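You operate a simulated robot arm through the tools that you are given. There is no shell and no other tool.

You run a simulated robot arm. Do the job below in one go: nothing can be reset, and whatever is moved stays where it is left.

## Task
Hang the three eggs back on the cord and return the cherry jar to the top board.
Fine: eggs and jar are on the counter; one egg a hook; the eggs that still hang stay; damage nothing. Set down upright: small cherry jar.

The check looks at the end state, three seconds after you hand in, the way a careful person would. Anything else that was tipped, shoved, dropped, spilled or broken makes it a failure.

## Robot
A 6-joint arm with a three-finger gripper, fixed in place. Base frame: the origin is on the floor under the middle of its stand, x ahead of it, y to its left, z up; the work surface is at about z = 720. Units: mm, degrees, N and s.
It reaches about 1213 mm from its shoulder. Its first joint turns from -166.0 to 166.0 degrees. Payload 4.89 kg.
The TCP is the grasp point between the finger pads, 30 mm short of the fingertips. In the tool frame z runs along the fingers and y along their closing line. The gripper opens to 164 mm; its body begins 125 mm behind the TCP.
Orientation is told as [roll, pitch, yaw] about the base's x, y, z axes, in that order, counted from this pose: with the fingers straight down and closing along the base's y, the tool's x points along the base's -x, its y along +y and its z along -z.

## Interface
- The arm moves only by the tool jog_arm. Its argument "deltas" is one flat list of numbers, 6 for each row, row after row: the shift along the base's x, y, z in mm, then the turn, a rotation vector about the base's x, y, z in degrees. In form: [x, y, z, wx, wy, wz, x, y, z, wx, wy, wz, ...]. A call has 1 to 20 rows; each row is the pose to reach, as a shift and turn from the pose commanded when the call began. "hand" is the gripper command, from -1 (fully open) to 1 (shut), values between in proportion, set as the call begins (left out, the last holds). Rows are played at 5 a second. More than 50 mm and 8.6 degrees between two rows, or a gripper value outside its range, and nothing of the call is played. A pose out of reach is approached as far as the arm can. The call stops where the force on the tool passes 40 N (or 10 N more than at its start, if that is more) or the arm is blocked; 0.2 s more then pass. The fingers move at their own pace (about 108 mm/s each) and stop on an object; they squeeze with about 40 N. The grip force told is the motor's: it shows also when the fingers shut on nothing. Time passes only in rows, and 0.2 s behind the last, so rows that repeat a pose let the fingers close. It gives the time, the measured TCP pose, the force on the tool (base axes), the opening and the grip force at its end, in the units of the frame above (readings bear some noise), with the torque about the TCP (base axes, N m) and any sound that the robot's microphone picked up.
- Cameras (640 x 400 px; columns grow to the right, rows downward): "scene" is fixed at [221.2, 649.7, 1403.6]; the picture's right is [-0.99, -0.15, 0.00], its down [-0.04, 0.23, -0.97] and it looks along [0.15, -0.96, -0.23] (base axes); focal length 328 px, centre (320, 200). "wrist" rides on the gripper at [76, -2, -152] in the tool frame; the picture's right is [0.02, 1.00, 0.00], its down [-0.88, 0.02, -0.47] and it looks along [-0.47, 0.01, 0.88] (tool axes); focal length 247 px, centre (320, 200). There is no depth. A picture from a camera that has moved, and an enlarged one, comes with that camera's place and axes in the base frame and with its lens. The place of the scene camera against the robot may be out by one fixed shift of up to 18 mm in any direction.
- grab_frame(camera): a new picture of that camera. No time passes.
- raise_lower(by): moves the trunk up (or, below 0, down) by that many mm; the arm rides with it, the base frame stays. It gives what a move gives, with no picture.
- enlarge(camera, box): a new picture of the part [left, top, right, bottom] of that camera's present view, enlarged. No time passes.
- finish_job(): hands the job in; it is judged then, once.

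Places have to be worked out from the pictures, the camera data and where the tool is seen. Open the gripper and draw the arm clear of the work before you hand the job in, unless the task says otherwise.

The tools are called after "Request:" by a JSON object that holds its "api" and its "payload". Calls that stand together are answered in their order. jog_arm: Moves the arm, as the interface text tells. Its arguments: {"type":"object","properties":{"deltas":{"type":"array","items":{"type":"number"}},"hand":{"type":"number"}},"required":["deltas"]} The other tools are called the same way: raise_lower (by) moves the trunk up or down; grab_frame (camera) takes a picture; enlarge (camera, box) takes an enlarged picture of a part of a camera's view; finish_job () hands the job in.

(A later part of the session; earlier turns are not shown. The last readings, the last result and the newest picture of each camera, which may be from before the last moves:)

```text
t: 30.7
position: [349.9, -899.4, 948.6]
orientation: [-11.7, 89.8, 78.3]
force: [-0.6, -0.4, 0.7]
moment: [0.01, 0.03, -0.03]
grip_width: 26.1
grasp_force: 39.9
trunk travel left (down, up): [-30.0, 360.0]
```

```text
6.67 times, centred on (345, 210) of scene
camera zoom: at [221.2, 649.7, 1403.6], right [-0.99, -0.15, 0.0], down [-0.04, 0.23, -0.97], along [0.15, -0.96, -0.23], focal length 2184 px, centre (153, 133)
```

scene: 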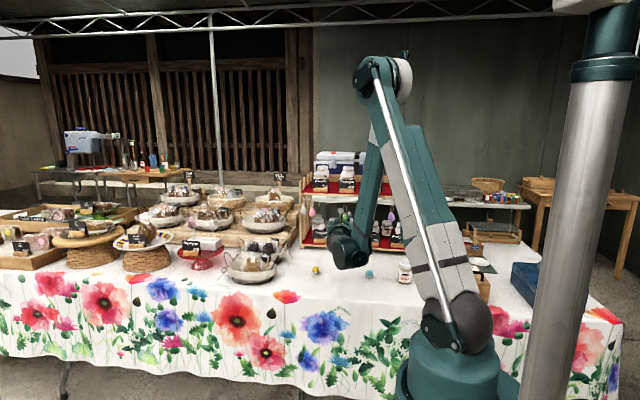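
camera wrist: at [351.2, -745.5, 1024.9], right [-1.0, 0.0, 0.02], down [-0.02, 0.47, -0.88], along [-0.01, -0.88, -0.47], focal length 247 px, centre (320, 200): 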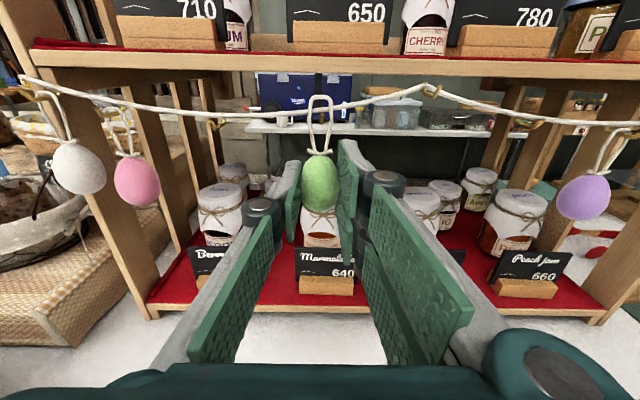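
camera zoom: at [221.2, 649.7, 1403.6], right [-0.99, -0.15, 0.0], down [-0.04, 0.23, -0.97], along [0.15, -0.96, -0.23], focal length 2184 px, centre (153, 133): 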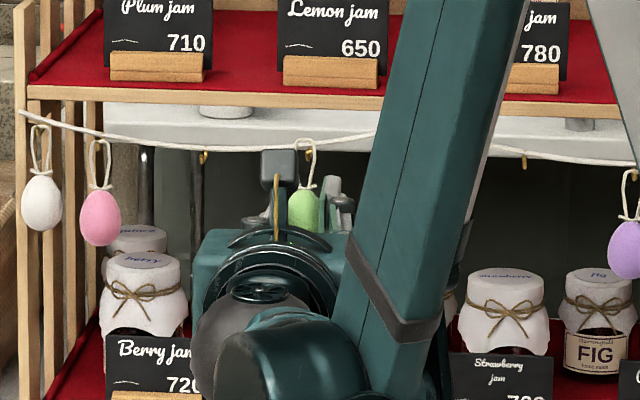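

Through the loop I see the hook tip only 1.5 mm off-centre (hook x ≈ 349.5, loop centre ≈ 351), with about 12 mm of height to spare. I correct x by -1.4, drop 3 mm, and move in until the loop is between tip and shank.

Request:
{"api": "jog_arm", "payload": {"deltas": [-1.4, 0, -3, 0, 0, 0, -1.4, -10, -3, 0, 0, 0, -1.4, -20, -3, 0, 0, 0, -1.4, -28, -3, 0, 0, 0, -1.4, -36, -3, 0, 0, 0, -1.4, -36, -3, 0, 0, 0]}}

Request:
{"api": "enlarge", "payload": {"camera": "wrist", "box": [280, 75, 360, 125]}}

Request:
{"api": "enlarge", "payload": {"camera": "scene", "box": [325, 190, 365, 220]}}

```text
t: 32.1
position: [349.2, -933.4, 947.2]
orientation: [-12.1, 89.8, 77.9]
force: [-0.1, 0.7, -0.1]
moment: [-0.01, -0.01, 0.03]
grip_width: 26.0
grasp_force: 39.7
trunk travel left (down, up): [-30.0, 360.0]
```

```text
8.00 times, centred on (320, 100) of wrist
camera zoom: at [350.2, -780.4, 1021.9], right [-1.0, 0.0, 0.02], down [-0.02, 0.47, -0.88], along [-0.01, -0.88, -0.47], focal length 1976 px, centre (320, 1000)
```

zoom: 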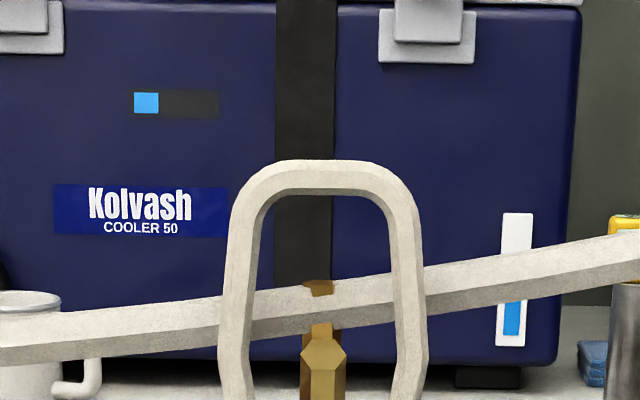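

```text
13.33 times, centred on (345, 205) of scene
camera zoom: at [221.2, 649.7, 1403.6], right [-0.99, -0.15, 0.0], down [-0.04, 0.23, -0.97], along [0.15, -0.96, -0.23], focal length 4367 px, centre (-13, 133)
```

zoom: 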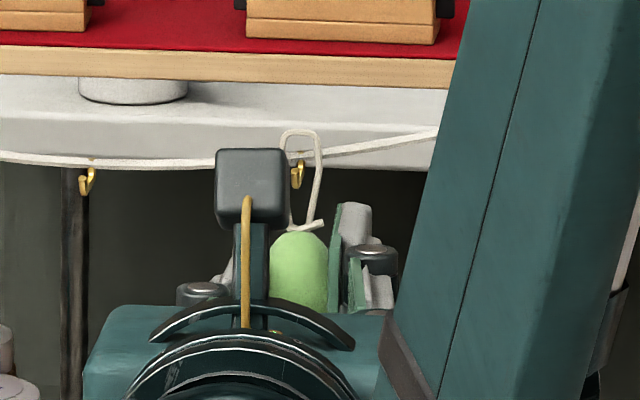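

The loop is centred on the hook (within 0.5 mm) and past its tip by my reckoning. I lower 9 mm and check that the hook tip appears in front of the loop.

Request:
{"api": "jog_arm", "payload": {"deltas": [-0.3, -1, -3, 0, 0, 0, -0.3, -1, -6, 0, 0, 0, -0.3, -1, -9, 0, 0, 0, -0.3, -1, -9, 0, 0, 0]}}

Request:
{"api": "enlarge", "payload": {"camera": "wrist", "box": [280, 75, 360, 125]}}

Request:
{"api": "enlarge", "payload": {"camera": "scene", "box": [330, 190, 360, 212]}}

```text
t: 33.1
position: [348.6, -933.3, 937.4]
orientation: [-13.4, 89.9, 76.5]
force: [-0.2, -0.2, 1.0]
moment: [-0.01, 0.02, 0.05]
grip_width: 25.8
grasp_force: 39.7
trunk travel left (down, up): [-30.0, 360.0]
```

```text
8.00 times, centred on (320, 100) of wrist
camera zoom: at [349.7, -782.2, 1012.9], right [-1.0, 0.0, 0.02], down [-0.02, 0.47, -0.88], along [-0.01, -0.88, -0.47], focal length 1976 px, centre (320, 1000)
```

zoom: 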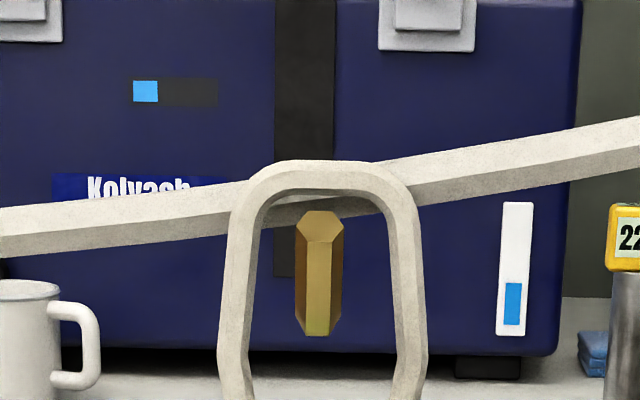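

```text
16.00 times, centred on (345, 201) of scene
camera zoom: at [221.2, 649.7, 1403.6], right [-0.99, -0.15, 0.0], down [-0.04, 0.23, -0.97], along [0.15, -0.96, -0.23], focal length 5241 px, centre (-80, 184)
```

zoom: 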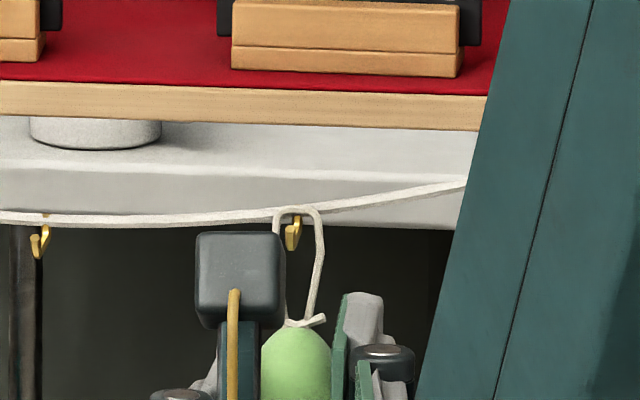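

The tip top is now just under the loop's bar. I lower 4 mm more; if the loop is properly behind the tip, the gold tip should overlap the white bar.

Request:
{"api": "jog_arm", "payload": {"deltas": [0, 0, -2, 0, 0, 0, 0, 0, -4, 0, 0, 0, 0, 0, -4, 0, 0, 0]}}

Request:
{"api": "enlarge", "payload": {"camera": "wrist", "box": [280, 75, 360, 125]}}

Request:
{"api": "enlarge", "payload": {"camera": "scene", "box": [330, 190, 360, 212]}}

```text
t: 33.9
position: [348.6, -934.1, 933.4]
orientation: [-12.1, 89.9, 77.8]
force: [0.1, -0.7, 0.4]
moment: [0.02, -0.03, 0.0]
grip_width: 25.9
grasp_force: 39.7
trunk travel left (down, up): [-30.0, 360.0]
```

```text
8.00 times, centred on (320, 100) of wrist
camera zoom: at [350.3, -782.3, 1008.7], right [-1.0, 0.0, 0.02], down [-0.02, 0.47, -0.88], along [-0.01, -0.88, -0.47], focal length 1976 px, centre (320, 1000)
```

zoom: 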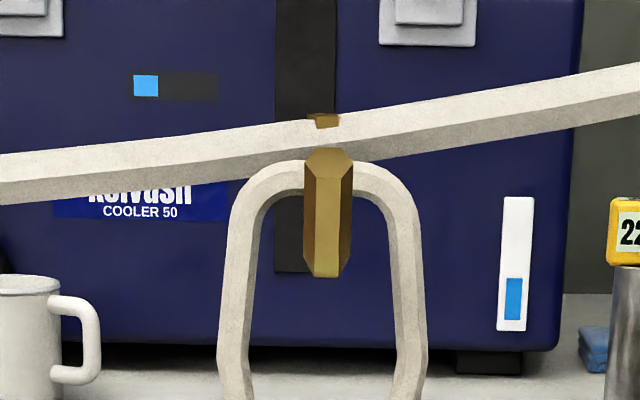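

```text
16.00 times, centred on (345, 201) of scene
camera zoom: at [221.2, 649.7, 1403.6], right [-0.99, -0.15, 0.0], down [-0.04, 0.23, -0.97], along [0.15, -0.96, -0.23], focal length 5241 px, centre (-80, 184)
```

zoom: 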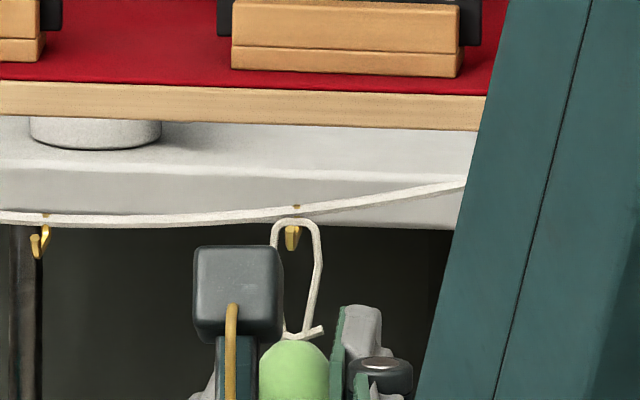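

The gold tip overlaps the loop's bar and the bar is in front of the cord: the loop is on the hook. I lower 1.5 mm more, then open slightly to release.

Request:
{"api": "jog_arm", "payload": {"deltas": [0, 0, -1.5, 0, 0, 0, 0, 0, -1.5, 0, 0, 0]}}

Request:
{"api": "jog_arm", "payload": {"deltas": [0, 0, 0, 0, 0, 0, 0, 0, 0, 0, 0, 0, 0, 0, 0, 0, 0, 0], "hand": 0.45}}

Request:
{"api": "grab_frame", "payload": {"camera": "wrist"}}

Request:
{"api": "enlarge", "payload": {"camera": "wrist", "box": [260, 85, 380, 265]}}

```text
t: 34.5
position: [348.9, -935.8, 932.5]
orientation: [-15.1, 89.8, 74.9]
force: [-1.1, -5.3, 12.6]
moment: [0.07, -0.09, 0.0]
grip_width: 26.3
grasp_force: 40.3
trunk travel left (down, up): [-30.0, 360.0]
```

```text
t: 35.3
position: [348.0, -935.0, 932.0]
orientation: [-13.2, 89.9, 76.7]
force: [0.5, -0.2, 0.2]
moment: [0.0, 0.0, 0.01]
grip_width: 44.9
grasp_force: 0.0
trunk travel left (down, up): [-30.0, 360.0]
```

```text
taken
camera wrist: at [350.7, -781.8, 1007.5], right [-1.0, 0.0, 0.02], down [-0.02, 0.47, -0.88], along [-0.01, -0.88, -0.47], focal length 247 px, centre (320, 200)
```

wrist: 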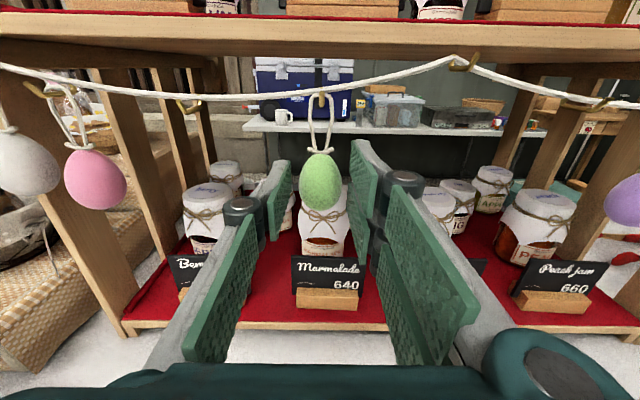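

```text
2.22 times, centred on (320, 175) of wrist
camera zoom: at [350.7, -781.8, 1007.5], right [-1.0, 0.0, 0.02], down [-0.02, 0.47, -0.88], along [-0.01, -0.88, -0.47], focal length 549 px, centre (320, 256)
```

zoom: 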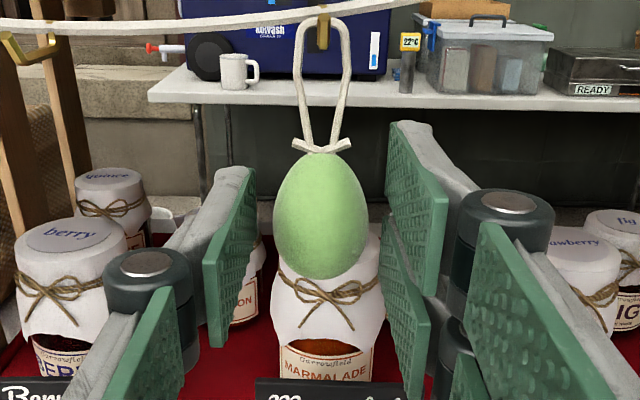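

The green egg hangs freely on hook A between the open fingers. I withdraw straight back (+y).

Request:
{"api": "jog_arm", "payload": {"deltas": [0, 15, 0, 0, 0, 0, 0, 35, 0, 0, 0, 0, 0, 60, 0, 0, 0, 0, 0, 90, 5, 0, 0, 0, 0, 130, 15, 0, 0, 0, 0, 170, 25, 0, 0, 0, 0, 170, 25, 0, 0, 0]}}

Request:
{"api": "enlarge", "payload": {"camera": "wrist", "box": [190, 70, 450, 230]}}

Request:
{"api": "enlarge", "payload": {"camera": "wrist", "box": [290, 80, 350, 120]}}

```text
t: 36.9
position: [349.7, -765.8, 956.6]
orientation: [-10.2, 89.9, 79.6]
force: [0.2, -0.2, -0.3]
moment: [-0.04, 0.01, -0.01]
grip_width: 45.2
grasp_force: 0.0
trunk travel left (down, up): [-30.0, 360.0]
```

```text
2.46 times, centred on (320, 150) of wrist
camera zoom: at [350.8, -612.6, 1032.1], right [-1.0, 0.0, 0.02], down [-0.02, 0.48, -0.88], along [-0.01, -0.88, -0.47], focal length 608 px, centre (320, 323)
```

zoom: 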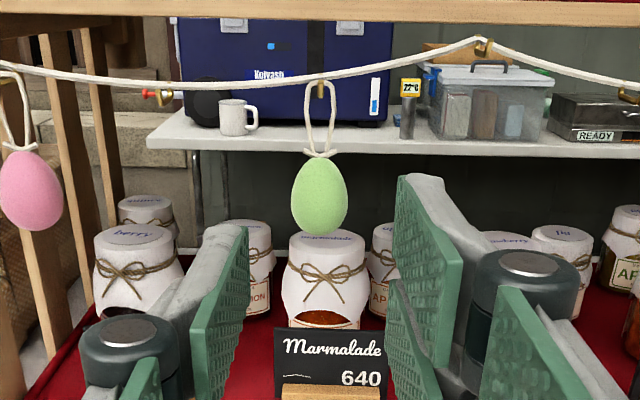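

```text
10.00 times, centred on (320, 100) of wrist
camera zoom: at [350.8, -612.6, 1032.1], right [-1.0, 0.0, 0.02], down [-0.02, 0.48, -0.88], along [-0.01, -0.88, -0.47], focal length 2470 px, centre (320, 1200)
```

zoom: 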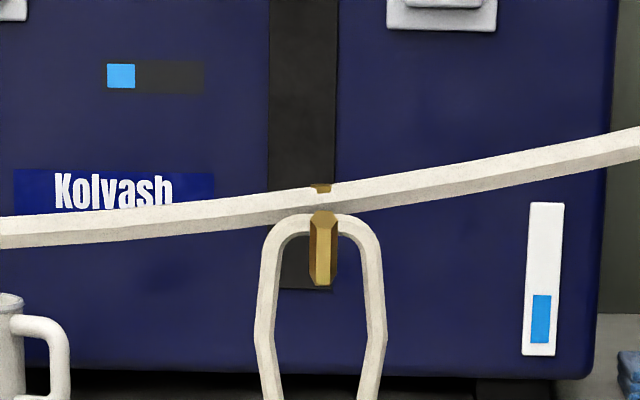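

Green hangs well. Now for the yellow egg: tilt fingers down again while backing off, then yaw through to -94° (matching the yellow egg's 4° skew).

Request:
{"api": "jog_arm", "payload": {"deltas": [0, 10, 10, 8.182, 0, 0, 0, 20, 20, 16.364, 0, 0, 0, 30, 30, 24.545, 0, 0, 0, 40, 40, 32.727, 0, 0, 0, 50, 50, 40.909, 0, 0, 0, 60, 60, 49.091, 0, 0, 0, 70, 70, 57.273, 0, 0, 0, 80, 80, 65.455, 0, 0, 0, 90, 90, 73.636, 0, 0, 0, 100, 100, 81.818, 0, 0, 0, 110, 110, 90, 0, 0, 0, 110, 110, 90, 0, 0], "hand": 0.146}}

Request:
{"api": "jog_arm", "payload": {"deltas": [0, 0, 0, 0, 0, -8.5, 0, 0, 0, 0, 0, -17, 0, 0, 0, 0, 0, -25.5, 0, 0, 0, 0, 0, -34, 0, 0, 0, 0, 0, -42.5, 0, 0, 0, 0, 0, -51, 0, 0, 0, 0, 0, -59.5, 0, 0, 0, 0, 0, -68, 0, 0, 0, 0, 0, -76.5, 0, 0, 0, 0, 0, -85, 0, 0, 0, 0, 0, -92, 0, 0, 0, 0, 0, -92]}}

Request:
{"api": "jog_arm", "payload": {"deltas": [10, -3, 0, 0, 0, -8.5, 20, -6, 0, 0, 0, -17, 30, -9, 0, 0, 0, -25.5, 40, -12, 0, 0, 0, -34, 50, -15, 0, 0, 0, -42.5, 60, -18, 0, 0, 0, -51, 70, -21, 0, 0, 0, -59.5, 80, -24, 0, 0, 0, -68, 90, -27, 0, 0, 0, -76.5, 95, -30, -30, 0, 0, -85, 98, -36, -60, 0, 0, -92, 98, -36, -100, 0, 0, -92, 98, -36, -140, 0, 0, -92, 98, -36, -180, 0, 0, -92, 98, -36, -220, 0, 0, -92, 98, -36, -220, 0, 0, -92]}}

Request:
{"api": "grab_frame", "payload": {"camera": "wrist"}}

Request:
{"api": "enlarge", "payload": {"camera": "wrist", "box": [230, 80, 410, 270]}}

```text
t: 39.5
position: [349.9, -654.6, 1066.7]
orientation: [0.1, -0.1, 90.0]
force: [-0.4, 0.6, -0.1]
moment: [-0.08, 0.02, 0.01]
grip_width: 70.1
grasp_force: 0.1
trunk travel left (down, up): [-30.0, 360.0]
```

```text
t: 42.1
position: [349.6, -654.9, 1067.5]
orientation: [0.0, -0.2, -2.2]
force: [-0.4, -0.2, 0.5]
moment: [-0.04, -0.01, -0.01]
grip_width: 70.3
grasp_force: 0.0
trunk travel left (down, up): [-30.0, 360.0]
```

```text
t: 45.5
position: [445.6, -692.0, 845.9]
orientation: [0.0, 0.0, -94.1]
force: [0.4, -0.2, -0.8]
moment: [-0.06, 0.0, 0.0]
grip_width: 70.3
grasp_force: 0.0
trunk travel left (down, up): [-30.0, 360.0]
```

```text
taken
camera wrist: at [449.7, -614.5, 996.7], right [1.0, -0.05, 0.0], down [-0.04, -0.88, 0.47], along [-0.02, -0.47, -0.88], focal length 247 px, centre (320, 200)
```

wrist: 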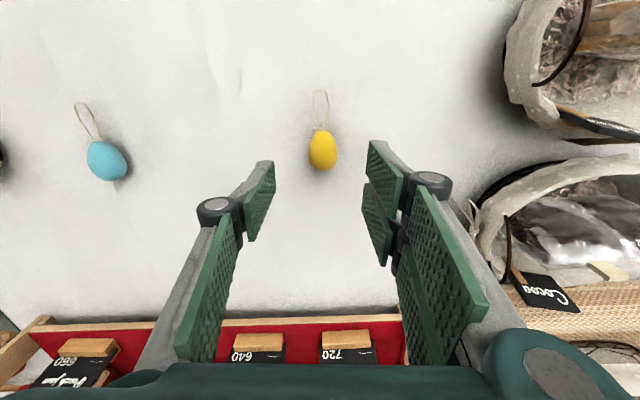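

```text
2.11 times, centred on (320, 175) of wrist
camera zoom: at [449.7, -614.5, 996.7], right [1.0, -0.05, 0.0], down [-0.04, -0.88, 0.47], along [-0.02, -0.47, -0.88], focal length 520 px, centre (320, 253)
```

zoom: 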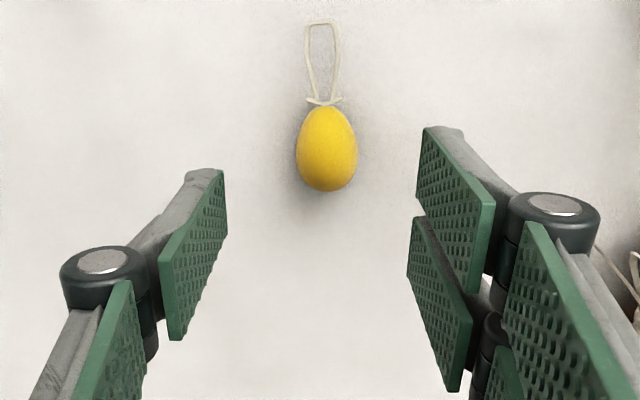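

The yellow egg is in fact square to the base (no skew, centre (449, -693)), so I turn back the 4°, centre over it, and descend to a few mm above the grasp height.

Request:
{"api": "jog_arm", "payload": {"deltas": [1.4, -1.5, -20, 0, 0, 2, 2.8, -3, -40, 0, 0, 4.1, 2.8, -3, -60, 0, 0, 4.1, 2.8, -3, -75, 0, 0, 4.1, 2.8, -3, -84, 0, 0, 4.1, 2.8, -3, -84, 0, 0, 4.1]}}

Request:
{"api": "enlarge", "payload": {"camera": "wrist", "box": [230, 80, 410, 270]}}

Request:
{"api": "enlarge", "payload": {"camera": "scene", "box": [290, 235, 350, 295]}}

```text
t: 46.9
position: [450.1, -694.2, 761.1]
orientation: [0.0, -0.1, -89.9]
force: [0.1, 0.8, 0.8]
moment: [-0.04, -0.02, 0.0]
grip_width: 70.0
grasp_force: 0.0
trunk travel left (down, up): [-30.0, 360.0]
```

```text
2.11 times, centred on (320, 175) of wrist
camera zoom: at [447.6, -616.6, 912.8], right [1.0, 0.02, 0.0], down [0.02, -0.88, 0.47], along [0.01, -0.47, -0.88], focal length 520 px, centre (320, 253)
```

zoom: 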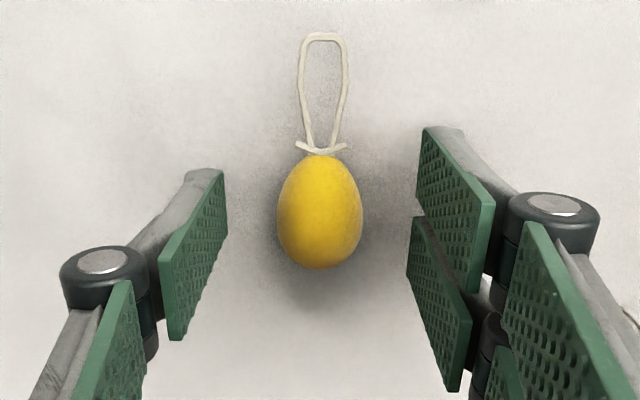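

```text
6.67 times, centred on (320, 265) of scene
camera zoom: at [221.2, 649.7, 1403.6], right [-0.99, -0.15, 0.0], down [-0.04, 0.23, -0.97], along [0.15, -0.96, -0.23], focal length 2184 px, centre (320, -233)
```

zoom: 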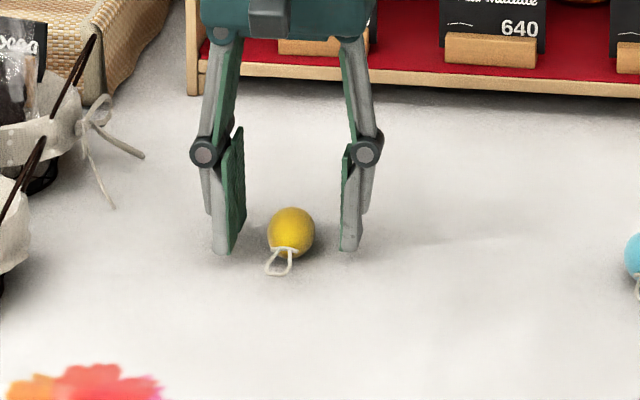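

Centred within 1 mm. I go down the last 6 mm, close on the egg, and lift.

Request:
{"api": "jog_arm", "payload": {"deltas": [-0.4, -0.8, -3, 0, 0, 0, -0.4, -0.8, -6.2, 0, 0, 0, -0.4, -0.8, -6.2, 0, 0, 0]}}

Request:
{"api": "jog_arm", "payload": {"deltas": [0, 0, 0, 0, 0, 0, 0, 0, 0, 0, 0, 0, 0, 0, 0, 0, 0, 0, 0, 0, 0, 0, 0, 0, 0, 0, 10, 0, 0, 0, 0, 0, 30, 0, 0, 0, 0, 0, 60, 0, 0, 0, 0, 0, 60, 0, 0, 0], "hand": 0.7}}

Request:
{"api": "enlarge", "payload": {"camera": "wrist", "box": [230, 80, 410, 270]}}

Request:
{"api": "enlarge", "payload": {"camera": "scene", "box": [290, 225, 350, 285]}}

```text
t: 47.7
position: [449.2, -695.1, 754.9]
orientation: [0.0, -0.1, -89.9]
force: [-0.4, 0.5, 0.0]
moment: [0.0, 0.02, 0.0]
grip_width: 70.1
grasp_force: 0.0
trunk travel left (down, up): [-30.0, 360.0]
```

```text
t: 49.5
position: [448.9, -694.6, 817.2]
orientation: [0.0, -0.1, -89.8]
force: [0.6, 0.2, 0.1]
moment: [0.0, 0.01, 0.02]
grip_width: 26.6
grasp_force: 39.7
trunk travel left (down, up): [-30.0, 360.0]
```

```text
2.11 times, centred on (320, 175) of wrist
camera zoom: at [447.4, -616.8, 968.8], right [1.0, 0.02, 0.0], down [0.02, -0.88, 0.47], along [0.01, -0.47, -0.88], focal length 520 px, centre (320, 253)
```

zoom: 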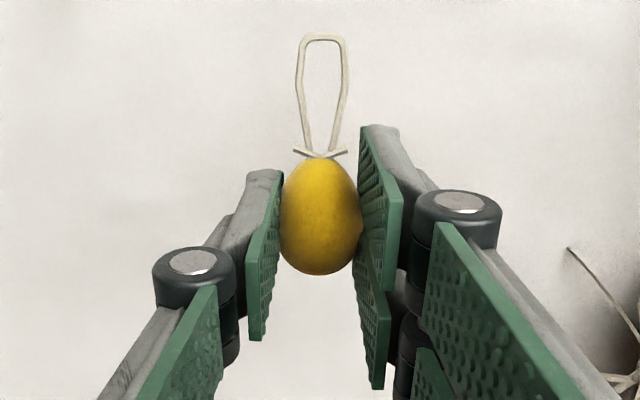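

```text
6.67 times, centred on (320, 255) of scene
camera zoom: at [221.2, 649.7, 1403.6], right [-0.99, -0.15, 0.0], down [-0.04, 0.23, -0.97], along [0.15, -0.96, -0.23], focal length 2184 px, centre (320, -167)
```

zoom: 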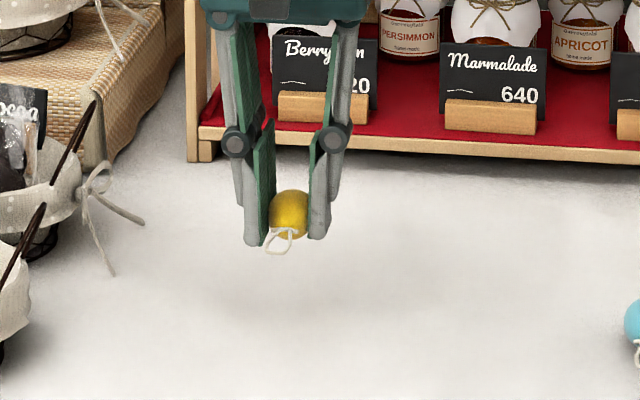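

Held the same way as the first egg. I raise, yaw +90 twice, then tilt up toward the shelf at x ≈ 432.

Request:
{"api": "jog_arm", "payload": {"deltas": [0, 10, 45, 0, 0, 0, 0, 20, 90, 0, 0, 0, 0, 30, 135, 0, 0, 0, 0, 40, 180, 0, 0, 0, -2, 42, 200, 0, 0, 8.5, -4, 42, 210, 0, 0, 17, -6, 42, 220, 0, 0, 25.5, -8, 42, 230, 0, 0, 34, -10, 42, 240, 0, 0, 42.5, -12, 42, 250, 0, 0, 51, -14, 42, 250, 0, 0, 59.5, -16, 42, 250, 0, 0, 68, -18, 42, 250, 0, 0, 76.5, -18, 42, 250, 0, 0, 85, -18, 42, 250, 0, 0, 90, -18, 42, 250, 0, 0, 90]}}

Request:
{"api": "jog_arm", "payload": {"deltas": [0, 0, 0, 0, 0, 8.5, 0, 0, 0, 0, 0, 17, 0, 0, 0, 0, 0, 25.5, 0, 0, 0, 0, 0, 34, 0, 0, 0, 0, 0, 42.5, 0, 0, 0, 0, 0, 51, 0, 0, 0, 0, 0, 59.5, 0, 0, 0, 0, 0, 68, 0, 0, 0, 0, 0, 76.5, 0, 0, 0, 0, 0, 85, 0, 0, 0, 0, 0, 90, 0, 0, 0, 0, 0, 90]}}

Request:
{"api": "jog_arm", "payload": {"deltas": [0, -10, -10, -8.182, 0, 0, 0, -20, -20, -16.364, 0, 0, 0, -30, -30, -24.545, 0, 0, 0, -40, -40, -32.727, 0, 0, 0, -50, -50, -40.909, 0, 0, 0, -60, -60, -49.091, 0, 0, 0, -70, -70, -57.273, 0, 0, 0, -80, -80, -65.455, 0, 0, 0, -90, -90, -73.636, 0, 0, 0, -100, -100, -81.818, 0, 0, 0, -110, -105, -90, 0, 0, 0, -110, -105, -90, 0, 0]}}

Request:
{"api": "grab_frame", "payload": {"camera": "wrist"}}

Request:
{"api": "enlarge", "payload": {"camera": "wrist", "box": [270, 75, 370, 140]}}

```text
t: 52.9
position: [432.7, -652.6, 1066.1]
orientation: [-0.1, -0.2, 0.1]
force: [0.1, -0.2, 0.1]
moment: [0.0, 0.06, 0.01]
grip_width: 26.6
grasp_force: 39.8
trunk travel left (down, up): [-30.0, 360.0]
```

```text
t: 55.5
position: [431.3, -652.9, 1066.6]
orientation: [0.0, -0.1, 90.1]
force: [0.3, -0.6, 0.1]
moment: [0.03, 0.02, 0.0]
grip_width: 26.3
grasp_force: 40.0
trunk travel left (down, up): [-30.0, 360.0]
```

```text
t: 58.1
position: [431.5, -762.4, 962.2]
orientation: [67.2, 89.9, 157.2]
force: [-0.8, 1.6, 0.1]
moment: [0.08, 0.03, 0.03]
grip_width: 26.4
grasp_force: 39.8
trunk travel left (down, up): [-30.0, 360.0]
```

```text
taken
camera wrist: at [432.9, -609.2, 1037.9], right [-1.0, 0.0, 0.02], down [-0.02, 0.47, -0.88], along [-0.01, -0.88, -0.47], focal length 247 px, centre (320, 200)
```

wrist: 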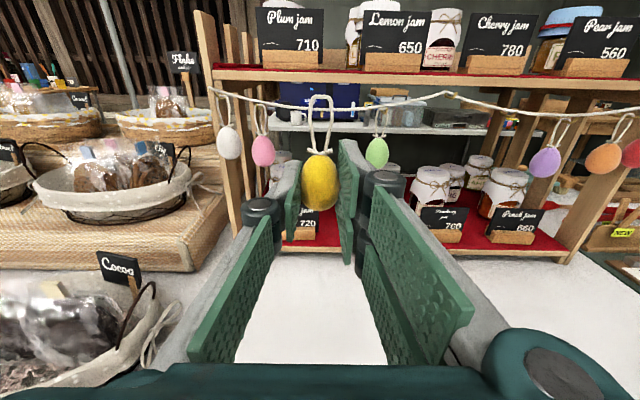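

```text
6.15 times, centred on (320, 108) of wrist
camera zoom: at [432.9, -609.2, 1037.9], right [-1.0, 0.0, 0.02], down [-0.02, 0.47, -0.88], along [-0.01, -0.88, -0.47], focal length 1520 px, centre (320, 769)
```

zoom: 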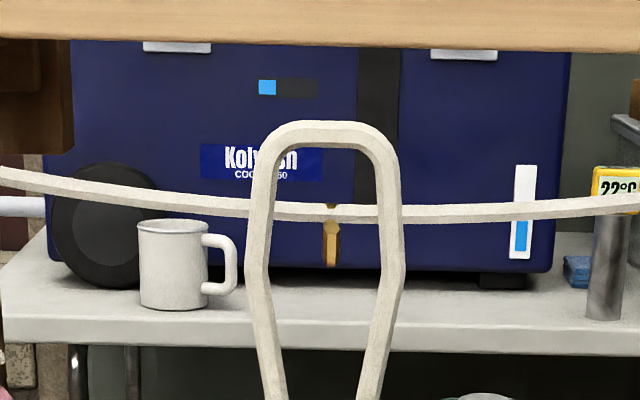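

Hook D's tip is at about x = 430, top z ≈ 990 (5 mm lower than A). Neighbouring eggs at 350 and 512 leave room. I move to the stand-off in front of hook D.

Request:
{"api": "jog_arm", "payload": {"deltas": [-1, -25, -4, 0, 0, 0, -2.3, -50, -8, 0, 0, 0, -2.3, -75, -12, 0, 0, 0, -2.3, -100, -16, 0, 0, 0, -2.3, -125, -18, 0, 0, 0, -2.3, -136, -18, 0, 0, 0, -2.3, -136, -18, 0, 0, 0]}}

Request:
{"api": "grab_frame", "payload": {"camera": "wrist"}}

Request:
{"api": "enlarge", "payload": {"camera": "wrist", "box": [280, 75, 360, 125]}}

```text
t: 59.7
position: [428.6, -898.9, 943.5]
orientation: [35.1, 89.9, 125.0]
force: [-0.4, 1.0, -0.1]
moment: [0.06, 0.04, 0.01]
grip_width: 26.5
grasp_force: 39.6
trunk travel left (down, up): [-30.0, 360.0]
```

```text
taken
camera wrist: at [430.4, -746.3, 1020.1], right [-1.0, 0.0, 0.02], down [-0.02, 0.47, -0.88], along [-0.01, -0.88, -0.47], focal length 247 px, centre (320, 200)
```

wrist: 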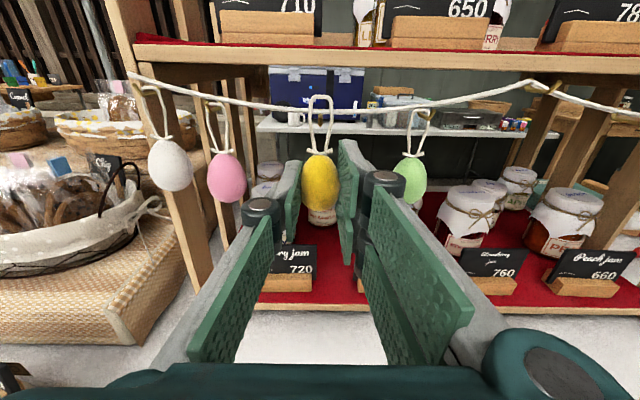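

```text
8.00 times, centred on (320, 100) of wrist
camera zoom: at [430.4, -746.3, 1020.1], right [-1.0, 0.0, 0.02], down [-0.02, 0.47, -0.88], along [-0.01, -0.88, -0.47], focal length 1976 px, centre (320, 1000)
```

zoom: 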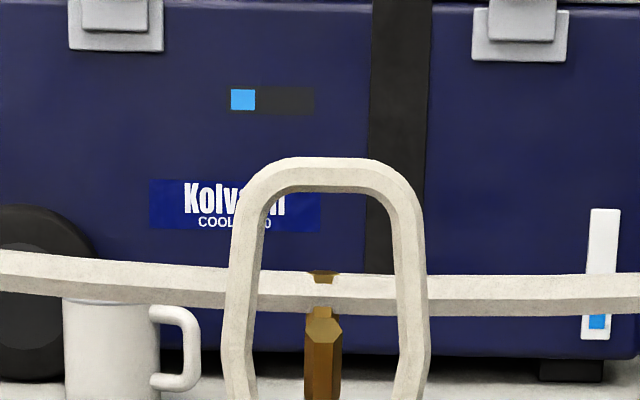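

Loop centre and hook tip both at x ≈ 429.6, height margin 13 mm. I move in 36 mm with a 3 mm drop.

Request:
{"api": "jog_arm", "payload": {"deltas": [0, 0, -3, 0, 0, 0, 0, -10, -3, 0, 0, 0, 0, -20, -3, 0, 0, 0, 0, -28, -3, 0, 0, 0, 0, -36, -3, 0, 0, 0, 0, -36, -3, 0, 0, 0]}}

Request:
{"api": "enlarge", "payload": {"camera": "wrist", "box": [280, 75, 360, 125]}}

Request:
{"api": "grab_frame", "payload": {"camera": "wrist"}}

```text
t: 61.1
position: [429.2, -935.3, 940.7]
orientation: [35.2, 89.9, 125.1]
force: [0.0, 0.2, 1.1]
moment: [0.0, 0.0, 0.01]
grip_width: 26.3
grasp_force: 39.8
trunk travel left (down, up): [-30.0, 360.0]
```

```text
8.00 times, centred on (320, 100) of wrist
camera zoom: at [431.0, -782.1, 1016.2], right [-1.0, 0.0, 0.02], down [-0.02, 0.47, -0.88], along [-0.01, -0.88, -0.47], focal length 1976 px, centre (320, 1000)
```

zoom: 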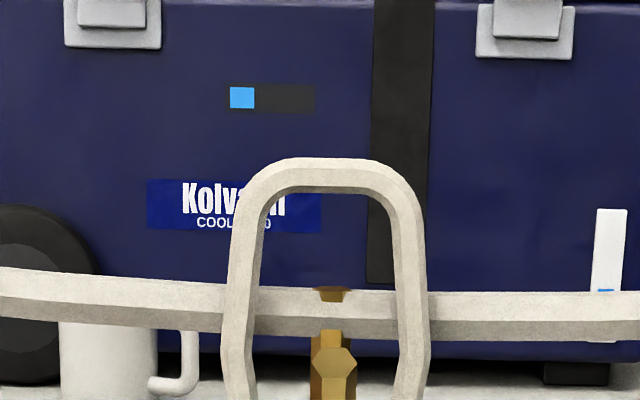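

```text
taken
camera wrist: at [431.0, -782.1, 1016.2], right [-1.0, 0.0, 0.02], down [-0.02, 0.47, -0.88], along [-0.01, -0.88, -0.47], focal length 247 px, centre (320, 200)
```

wrist: 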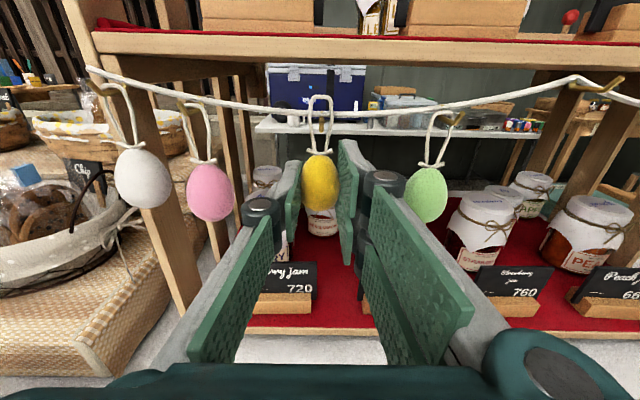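

Aligned within 0.7 mm. I lower 12.5 mm in small steps and check for the tip overlapping the bar.

Request:
{"api": "jog_arm", "payload": {"deltas": [-0.6, 0, -3, 0, 0, 0, -0.6, 0, -6, 0, 0, 0, -0.6, 0, -9, 0, 0, 0, -0.6, 0, -11, 0, 0, 0, -0.6, 0, -12.5, 0, 0, 0, -0.6, 0, -12.5, 0, 0, 0]}}

Request:
{"api": "enlarge", "payload": {"camera": "wrist", "box": [280, 75, 360, 125]}}

Request:
{"api": "enlarge", "payload": {"camera": "scene", "box": [315, 190, 345, 212]}}

```text
t: 62.5
position: [429.1, -935.6, 927.4]
orientation: [33.7, 89.9, 123.6]
force: [-0.5, 0.0, 1.2]
moment: [0.03, 0.01, -0.02]
grip_width: 26.3
grasp_force: 40.5
trunk travel left (down, up): [-30.0, 360.0]
```

```text
8.00 times, centred on (320, 100) of wrist
camera zoom: at [430.6, -781.8, 1003.4], right [-1.0, 0.0, 0.02], down [-0.02, 0.47, -0.88], along [-0.01, -0.88, -0.47], focal length 1976 px, centre (320, 1000)
```

zoom: 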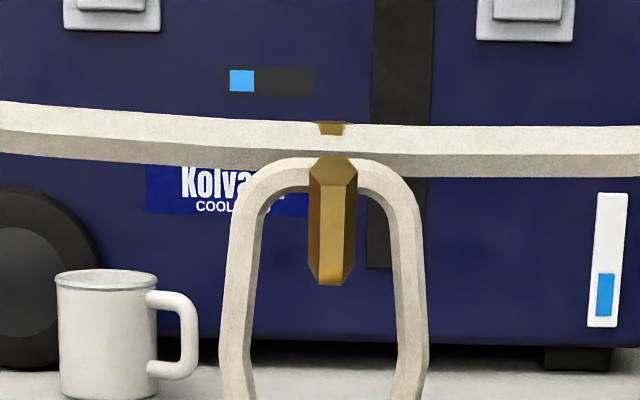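

```text
16.00 times, centred on (330, 201) of scene
camera zoom: at [221.2, 649.7, 1403.6], right [-0.99, -0.15, 0.0], down [-0.04, 0.23, -0.97], along [0.15, -0.96, -0.23], focal length 5241 px, centre (160, 184)
```

zoom: 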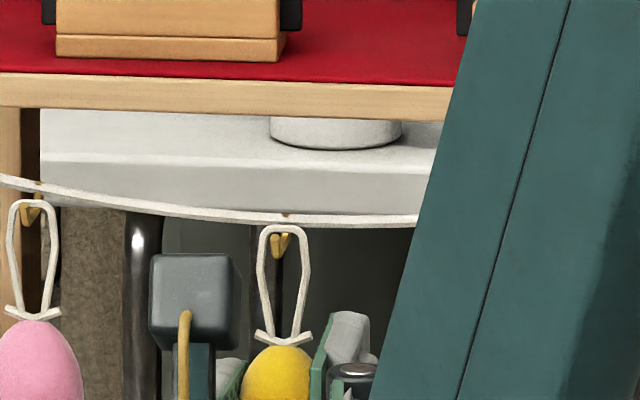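

The gold tip covers the loop's bar, so the loop is seated behind the tip. I release by opening to 45 mm and look.

Request:
{"api": "jog_arm", "payload": {"deltas": [0, 0, 0, 0, 0, 0, 0, 0, 0, 0, 0, 0, 0, 0, 0, 0, 0, 0], "hand": 0.45}}

Request:
{"api": "enlarge", "payload": {"camera": "wrist", "box": [200, 75, 460, 265]}}

```text
t: 63.3
position: [429.0, -933.3, 927.6]
orientation: [33.7, 89.9, 123.7]
force: [-0.1, 0.0, -0.5]
moment: [0.04, 0.0, 0.03]
grip_width: 44.9
grasp_force: 0.1
trunk travel left (down, up): [-30.0, 360.0]
```

```text
2.11 times, centred on (330, 170) of wrist
camera zoom: at [430.6, -781.7, 1003.5], right [-1.0, 0.0, 0.02], down [-0.02, 0.47, -0.88], along [-0.01, -0.88, -0.47], focal length 520 px, centre (299, 263)
```

zoom: 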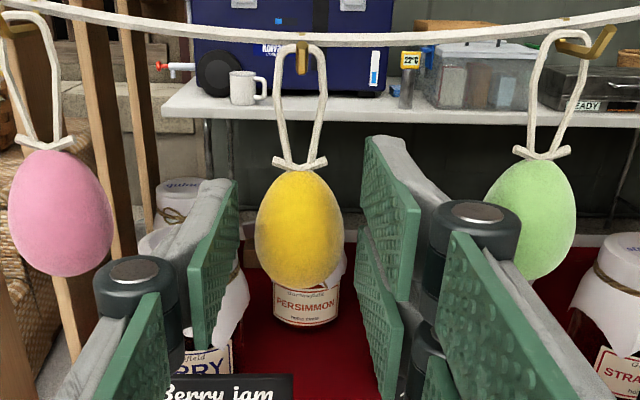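

Yellow hangs freely. I withdraw straight back.

Request:
{"api": "jog_arm", "payload": {"deltas": [0, 15, 0, 0, 0, 0, 0, 35, 0, 0, 0, 0, 0, 60, 0, 0, 0, 0, 0, 90, 5, 0, 0, 0, 0, 130, 15, 0, 0, 0, 0, 170, 25, 0, 0, 0, 0, 170, 25, 0, 0, 0]}}

Request:
{"api": "enlarge", "payload": {"camera": "wrist", "box": [190, 70, 450, 230]}}

```text
t: 64.9
position: [429.3, -767.2, 953.0]
orientation: [31.3, 89.9, 121.2]
force: [0.0, -0.4, -0.4]
moment: [-0.02, 0.07, 0.01]
grip_width: 45.0
grasp_force: 0.1
trunk travel left (down, up): [-30.0, 360.0]
```

```text
2.46 times, centred on (320, 150) of wrist
camera zoom: at [430.4, -614.3, 1027.8], right [-1.0, 0.0, 0.02], down [-0.02, 0.48, -0.88], along [-0.01, -0.88, -0.47], focal length 608 px, centre (320, 323)
```

zoom: 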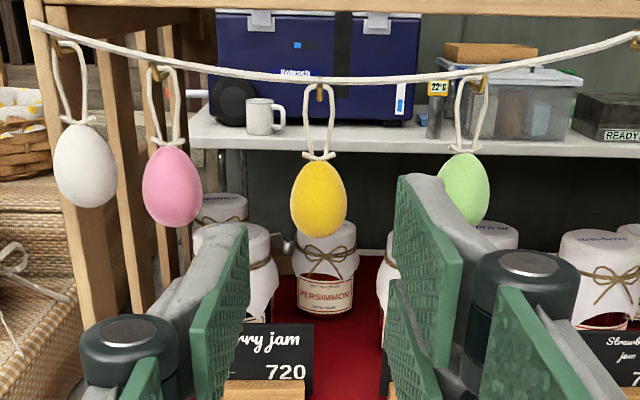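

Two eggs are hung. Now I tilt down again and go for the blue egg at about (209, -693).

Request:
{"api": "jog_arm", "payload": {"deltas": [-6, 10, 10, 8.182, 0, 0, -12, 20, 20, 16.364, 0, 0, -18, 30, 30, 24.545, 0, 0, -24, 40, 40, 32.727, 0, 0, -30, 50, 50, 40.909, 0, 0, -36, 60, 60, 49.091, 0, 0, -42, 70, 70, 57.273, 0, 0, -48, 80, 80, 65.455, 0, 0, -54, 90, 90, 73.636, 0, 0, -60, 100, 100, 81.818, 0, 0, -60, 110, 113, 90, 0, 0, -60, 110, 113, 90, 0, 0], "hand": 0.146}}

Request:
{"api": "jog_arm", "payload": {"deltas": [-8, 0, 0, 0, 0, -8.5, -16, 0, 0, 0, 0, -17, -24, 0, 0, 0, 0, -25.5, -32, 0, 0, 0, 0, -34, -40, 0, 0, 0, 0, -42.5, -48, 0, 0, 0, 0, -51, -56, 0, 0, 0, 0, -59.5, -64, 0, 0, 0, 0, -68, -72, 0, 0, 0, 0, -76.5, -80, 0, 0, 0, 0, -85, -80, 0, 0, 0, 0, -90, -80, 0, 0, 0, 0, -90]}}

Request:
{"api": "jog_arm", "payload": {"deltas": [-8, -3, 0, 0, 0, -8.5, -16, -6, 0, 0, 0, -17, -24, -9, 0, 0, 0, -25.5, -32, -12, 0, 0, 0, -34, -40, -15, 0, 0, 0, -42.5, -48, -18, 0, 0, 0, -51, -56, -21, 0, 0, 0, -59.5, -64, -24, 0, 0, 0, -72, -27, 0, 0, 0, -68, -76.5, -78, -30, -30, 0, 0, -85, -80, -36, -60, 0, 0, -90, -80, -36, -100, 0, 0, -90, -80, -36, -140, 0, 0, -90, -80, -36, -180, 0, 0, -90, -80, -36, -220, 0, 0, -90, -80, -36, -220, 0, 0, -90]}}

```text
t: 67.5
position: [368.0, -655.1, 1065.9]
orientation: [0.0, -0.1, 90.2]
force: [0.3, -0.2, 0.3]
moment: [-0.01, 0.01, -0.04]
grip_width: 70.0
grasp_force: 0.0
trunk travel left (down, up): [-30.0, 360.0]
```

```text
t: 70.1
position: [288.6, -654.5, 1065.8]
orientation: [0.0, 0.0, 0.0]
force: [0.5, 0.3, 0.1]
moment: [0.03, 0.01, 0.03]
grip_width: 70.0
grasp_force: 0.1
trunk travel left (down, up): [-30.0, 360.0]
```

```text
refused: row 8 steps farther than a row can; nothing moved
```

That call was refused because I mis-typed one row (nothing moved). I send the corrected yaw-and-descend.

Request:
{"api": "jog_arm", "payload": {"deltas": [-8, -3, 0, 0, 0, -8.5, -16, -6, 0, 0, 0, -17, -24, -9, 0, 0, 0, -25.5, -32, -12, 0, 0, 0, -34, -40, -15, 0, 0, 0, -42.5, -48, -18, 0, 0, 0, -51, -56, -21, 0, 0, 0, -59.5, -64, -24, 0, 0, 0, -68, -72, -27, 0, 0, 0, -76.5, -78, -32, -30, 0, 0, -85, -79, -38, -60, 0, 0, -90, -79, -38, -100, 0, 0, -90, -79, -38, -140, 0, 0, -90, -79, -38, -180, 0, 0, -90, -79, -38, -220, 0, 0, -90, -79, -38, -220, 0, 0, -90]}}

Request:
{"api": "grab_frame", "payload": {"camera": "wrist"}}

Request:
{"api": "enlarge", "payload": {"camera": "wrist", "box": [230, 80, 410, 270]}}

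```text
t: 73.5
position: [210.5, -694.4, 844.4]
orientation: [0.0, -0.1, -89.9]
force: [-0.2, 0.6, -0.2]
moment: [-0.05, -0.04, -0.01]
grip_width: 70.0
grasp_force: 0.1
trunk travel left (down, up): [-30.0, 360.0]
```

```text
taken
camera wrist: at [208.0, -616.8, 995.9], right [1.0, 0.02, 0.0], down [0.02, -0.88, 0.47], along [0.01, -0.47, -0.88], focal length 247 px, centre (320, 200)
```

wrist: 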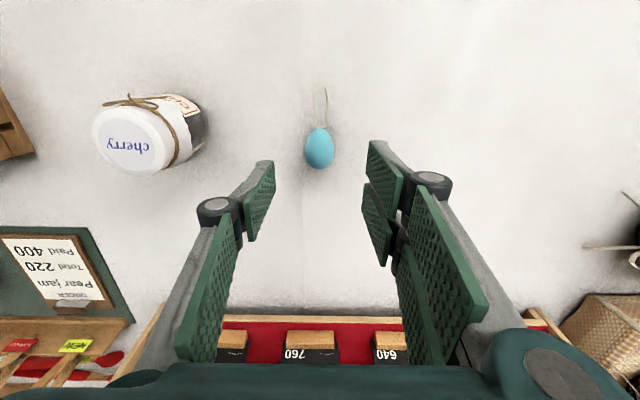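

```text
2.11 times, centred on (320, 175) of wrist
camera zoom: at [208.0, -616.8, 995.9], right [1.0, 0.02, 0.0], down [0.02, -0.88, 0.47], along [0.01, -0.47, -0.88], focal length 520 px, centre (320, 253)
```

zoom: 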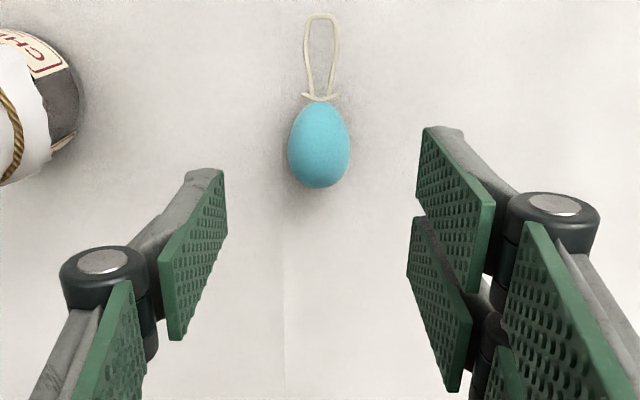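

Blue egg centre is (208.5, -692.5); the cherry jar is well clear of the fingers. I centre and descend to the grasp height.

Request:
{"api": "jog_arm", "payload": {"deltas": [-1.3, -0.7, -20, 0, 0, 0, -1.3, -0.7, -40, 0, 0, 0, -1.3, -0.7, -60, 0, 0, 0, -1.3, -0.7, -76, 0, 0, 0, -1.3, -0.7, -84, 0, 0, 0, -1.3, -0.7, -89.4, 0, 0, 0, -1.3, -0.7, -89.4, 0, 0, 0]}}

Request:
{"api": "enlarge", "payload": {"camera": "wrist", "box": [230, 80, 410, 270]}}

```text
t: 75.1
position: [208.0, -692.7, 756.6]
orientation: [0.0, -0.1, -89.9]
force: [0.1, -0.2, 0.2]
moment: [0.0, -0.01, -0.03]
grip_width: 70.1
grasp_force: 0.0
trunk travel left (down, up): [-30.0, 360.0]
```

```text
2.11 times, centred on (320, 175) of wrist
camera zoom: at [205.9, -615.1, 907.6], right [1.0, 0.02, 0.0], down [0.02, -0.88, 0.47], along [0.01, -0.47, -0.88], focal length 520 px, centre (320, 253)
```

zoom: 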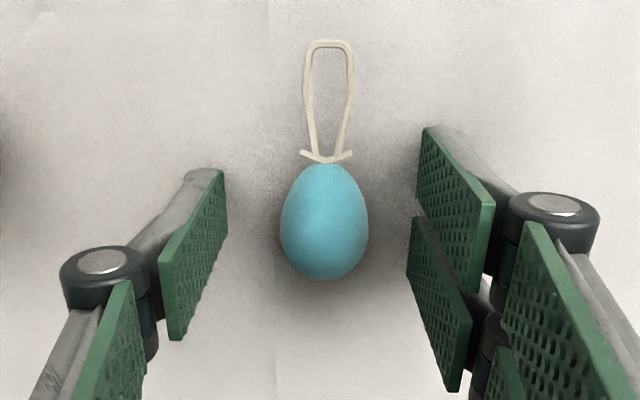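

The TCP is about 2 mm too far toward the loop compared with the other grasps; I correct by (0.8, -2, -1) and close, then lift.

Request:
{"api": "jog_arm", "payload": {"deltas": [0.8, -2, -1, 0, 0, 0, 0.8, -2, -1, 0, 0, 0, 0.8, -2, -1, 0, 0, 0]}}

Request:
{"api": "jog_arm", "payload": {"deltas": [0, 0, 0, 0, 0, 0, 0, 0, 0, 0, 0, 0, 0, 0, 0, 0, 0, 0, 0, 0, 0, 0, 0, 0, 0, 0, 10, 0, 0, 0, 0, 0, 30, 0, 0, 0, 0, 0, 60, 0, 0, 0, 0, 0, 60, 0, 0, 0], "hand": 0.7}}

Request:
{"api": "enlarge", "payload": {"camera": "wrist", "box": [230, 80, 410, 270]}}

```text
t: 75.9
position: [209.8, -695.4, 756.0]
orientation: [0.1, -0.1, -89.9]
force: [0.0, 1.0, 1.0]
moment: [0.03, 0.0, -0.03]
grip_width: 70.0
grasp_force: 0.1
trunk travel left (down, up): [-30.0, 360.0]
```

```text
t: 77.7
position: [208.5, -695.0, 815.3]
orientation: [-0.1, -0.1, -90.0]
force: [0.8, -0.8, -0.6]
moment: [0.07, 0.01, 0.03]
grip_width: 26.6
grasp_force: 39.8
trunk travel left (down, up): [-30.0, 360.0]
```

```text
2.11 times, centred on (320, 175) of wrist
camera zoom: at [206.5, -617.7, 966.4], right [1.0, 0.02, 0.0], down [0.02, -0.88, 0.47], along [0.01, -0.47, -0.88], focal length 520 px, centre (320, 253)
```

zoom: 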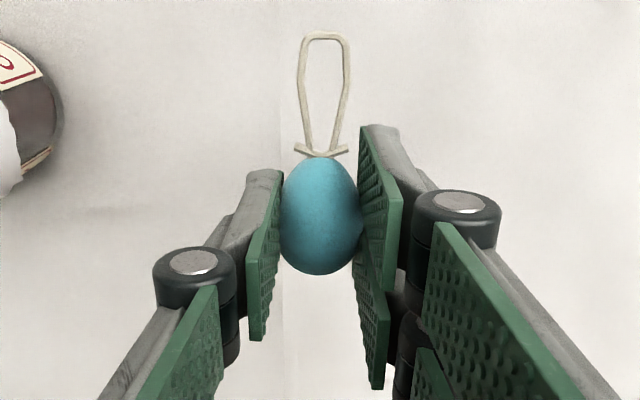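

Held as before. I raise and yaw back +180 in two calls while shifting toward hook C (x ≈ 187), then tilt toward the shelf, staying a little higher because the arm is closer in here.

Request:
{"api": "jog_arm", "payload": {"deltas": [0, 10, 45, 0, 0, 0, 0, 20, 90, 0, 0, 0, 0, 30, 135, 0, 0, 0, 0, 40, 180, 0, 0, 0, -2, 40, 200, 0, 0, 8.5, -4, 40, 210, 0, 0, 17, -6, 40, 220, 0, 0, 25.5, -8, 40, 230, 0, 0, 34, -10, 40, 240, 0, 0, 42.5, -12, 40, 250, 0, 0, 51, -14, 40, 255, 0, 0, 59.5, -16, 40, 260, 0, 0, 68, -18, 40, 260, 0, 0, 76.5, -20, 40, 260, 0, 0, 85, -20, 40, 260, 0, 0, 90, -20, 40, 260, 0, 0, 90]}}

Request:
{"api": "jog_arm", "payload": {"deltas": [0, 0, 0, 0, 0, 8.5, 0, 0, 0, 0, 0, 17, 0, 0, 0, 0, 0, 25.5, 0, 0, 0, 0, 0, 34, 0, 0, 0, 0, 0, 42.5, 0, 0, 0, 0, 0, 51, 0, 0, 0, 0, 0, 59.5, 0, 0, 0, 0, 0, 68, 0, 0, 0, 0, 0, 76.5, 0, 0, 0, 0, 0, 85, 0, 0, 0, 0, 0, 90, 0, 0, 0, 0, 0, 90]}}

Request:
{"api": "jog_arm", "payload": {"deltas": [0, -12, -8, -8.182, 0, 0, 0, -24, -16, -16.364, 0, 0, 0, -36, -24, -24.545, 0, 0, 0, -48, -32, -32.727, 0, 0, 0, -60, -40, -40.909, 0, 0, 0, -72, -48, -49.091, 0, 0, 0, -84, -56, -57.273, 0, 0, 0, -96, -64, -65.455, 0, 0, 0, -108, -72, -73.636, 0, 0, 0, -120, -80, -81.818, 0, 0, 0, -130, -90, -90, 0, 0, 0, -130, -90, -90, 0, 0]}}

Request:
{"api": "grab_frame", "payload": {"camera": "wrist"}}

Request:
{"api": "enlarge", "payload": {"camera": "wrist", "box": [270, 75, 370, 140]}}

```text
t: 81.1
position: [188.7, -656.1, 1076.0]
orientation: [0.0, -0.1, 0.1]
force: [0.1, -0.3, -0.1]
moment: [-0.01, 0.03, 0.0]
grip_width: 26.3
grasp_force: 39.9
trunk travel left (down, up): [-30.0, 360.0]
```

```text
t: 83.7
position: [188.2, -656.2, 1075.7]
orientation: [0.0, 0.0, 90.0]
force: [-0.7, -0.1, -0.1]
moment: [-0.02, -0.04, 0.0]
grip_width: 26.4
grasp_force: 40.0
trunk travel left (down, up): [-30.0, 360.0]
```

```text
t: 86.3
position: [189.2, -785.3, 985.3]
orientation: [50.8, 89.9, 140.9]
force: [-0.9, 0.9, -0.2]
moment: [0.07, 0.0, 0.03]
grip_width: 26.2
grasp_force: 39.9
trunk travel left (down, up): [-30.0, 360.0]
```

```text
taken
camera wrist: at [191.1, -631.9, 1060.4], right [-1.0, 0.0, 0.02], down [-0.02, 0.47, -0.88], along [-0.01, -0.88, -0.47], focal length 247 px, centre (320, 200)
```

wrist: 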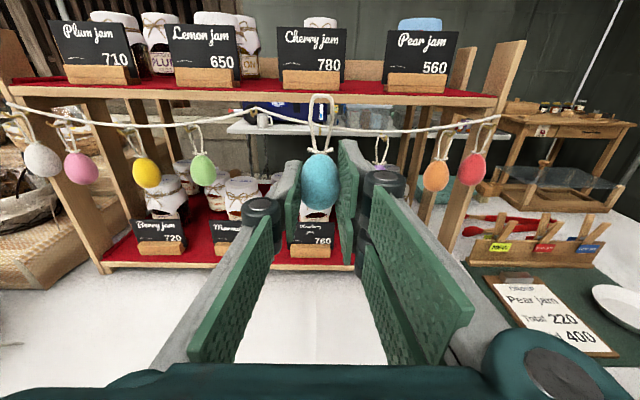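

```text
6.15 times, centred on (320, 108) of wrist
camera zoom: at [191.1, -631.9, 1060.4], right [-1.0, 0.0, 0.02], down [-0.02, 0.47, -0.88], along [-0.01, -0.88, -0.47], focal length 1520 px, centre (320, 769)
```

zoom: 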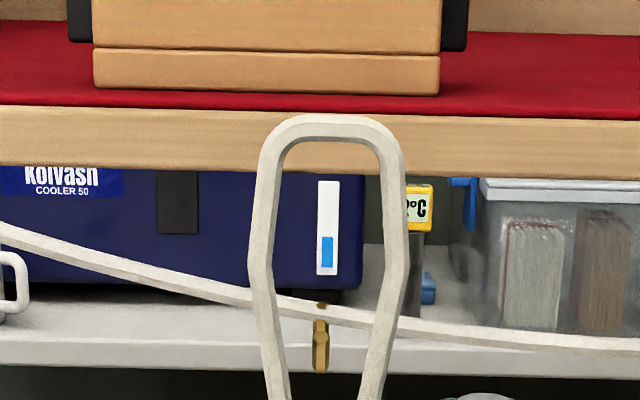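

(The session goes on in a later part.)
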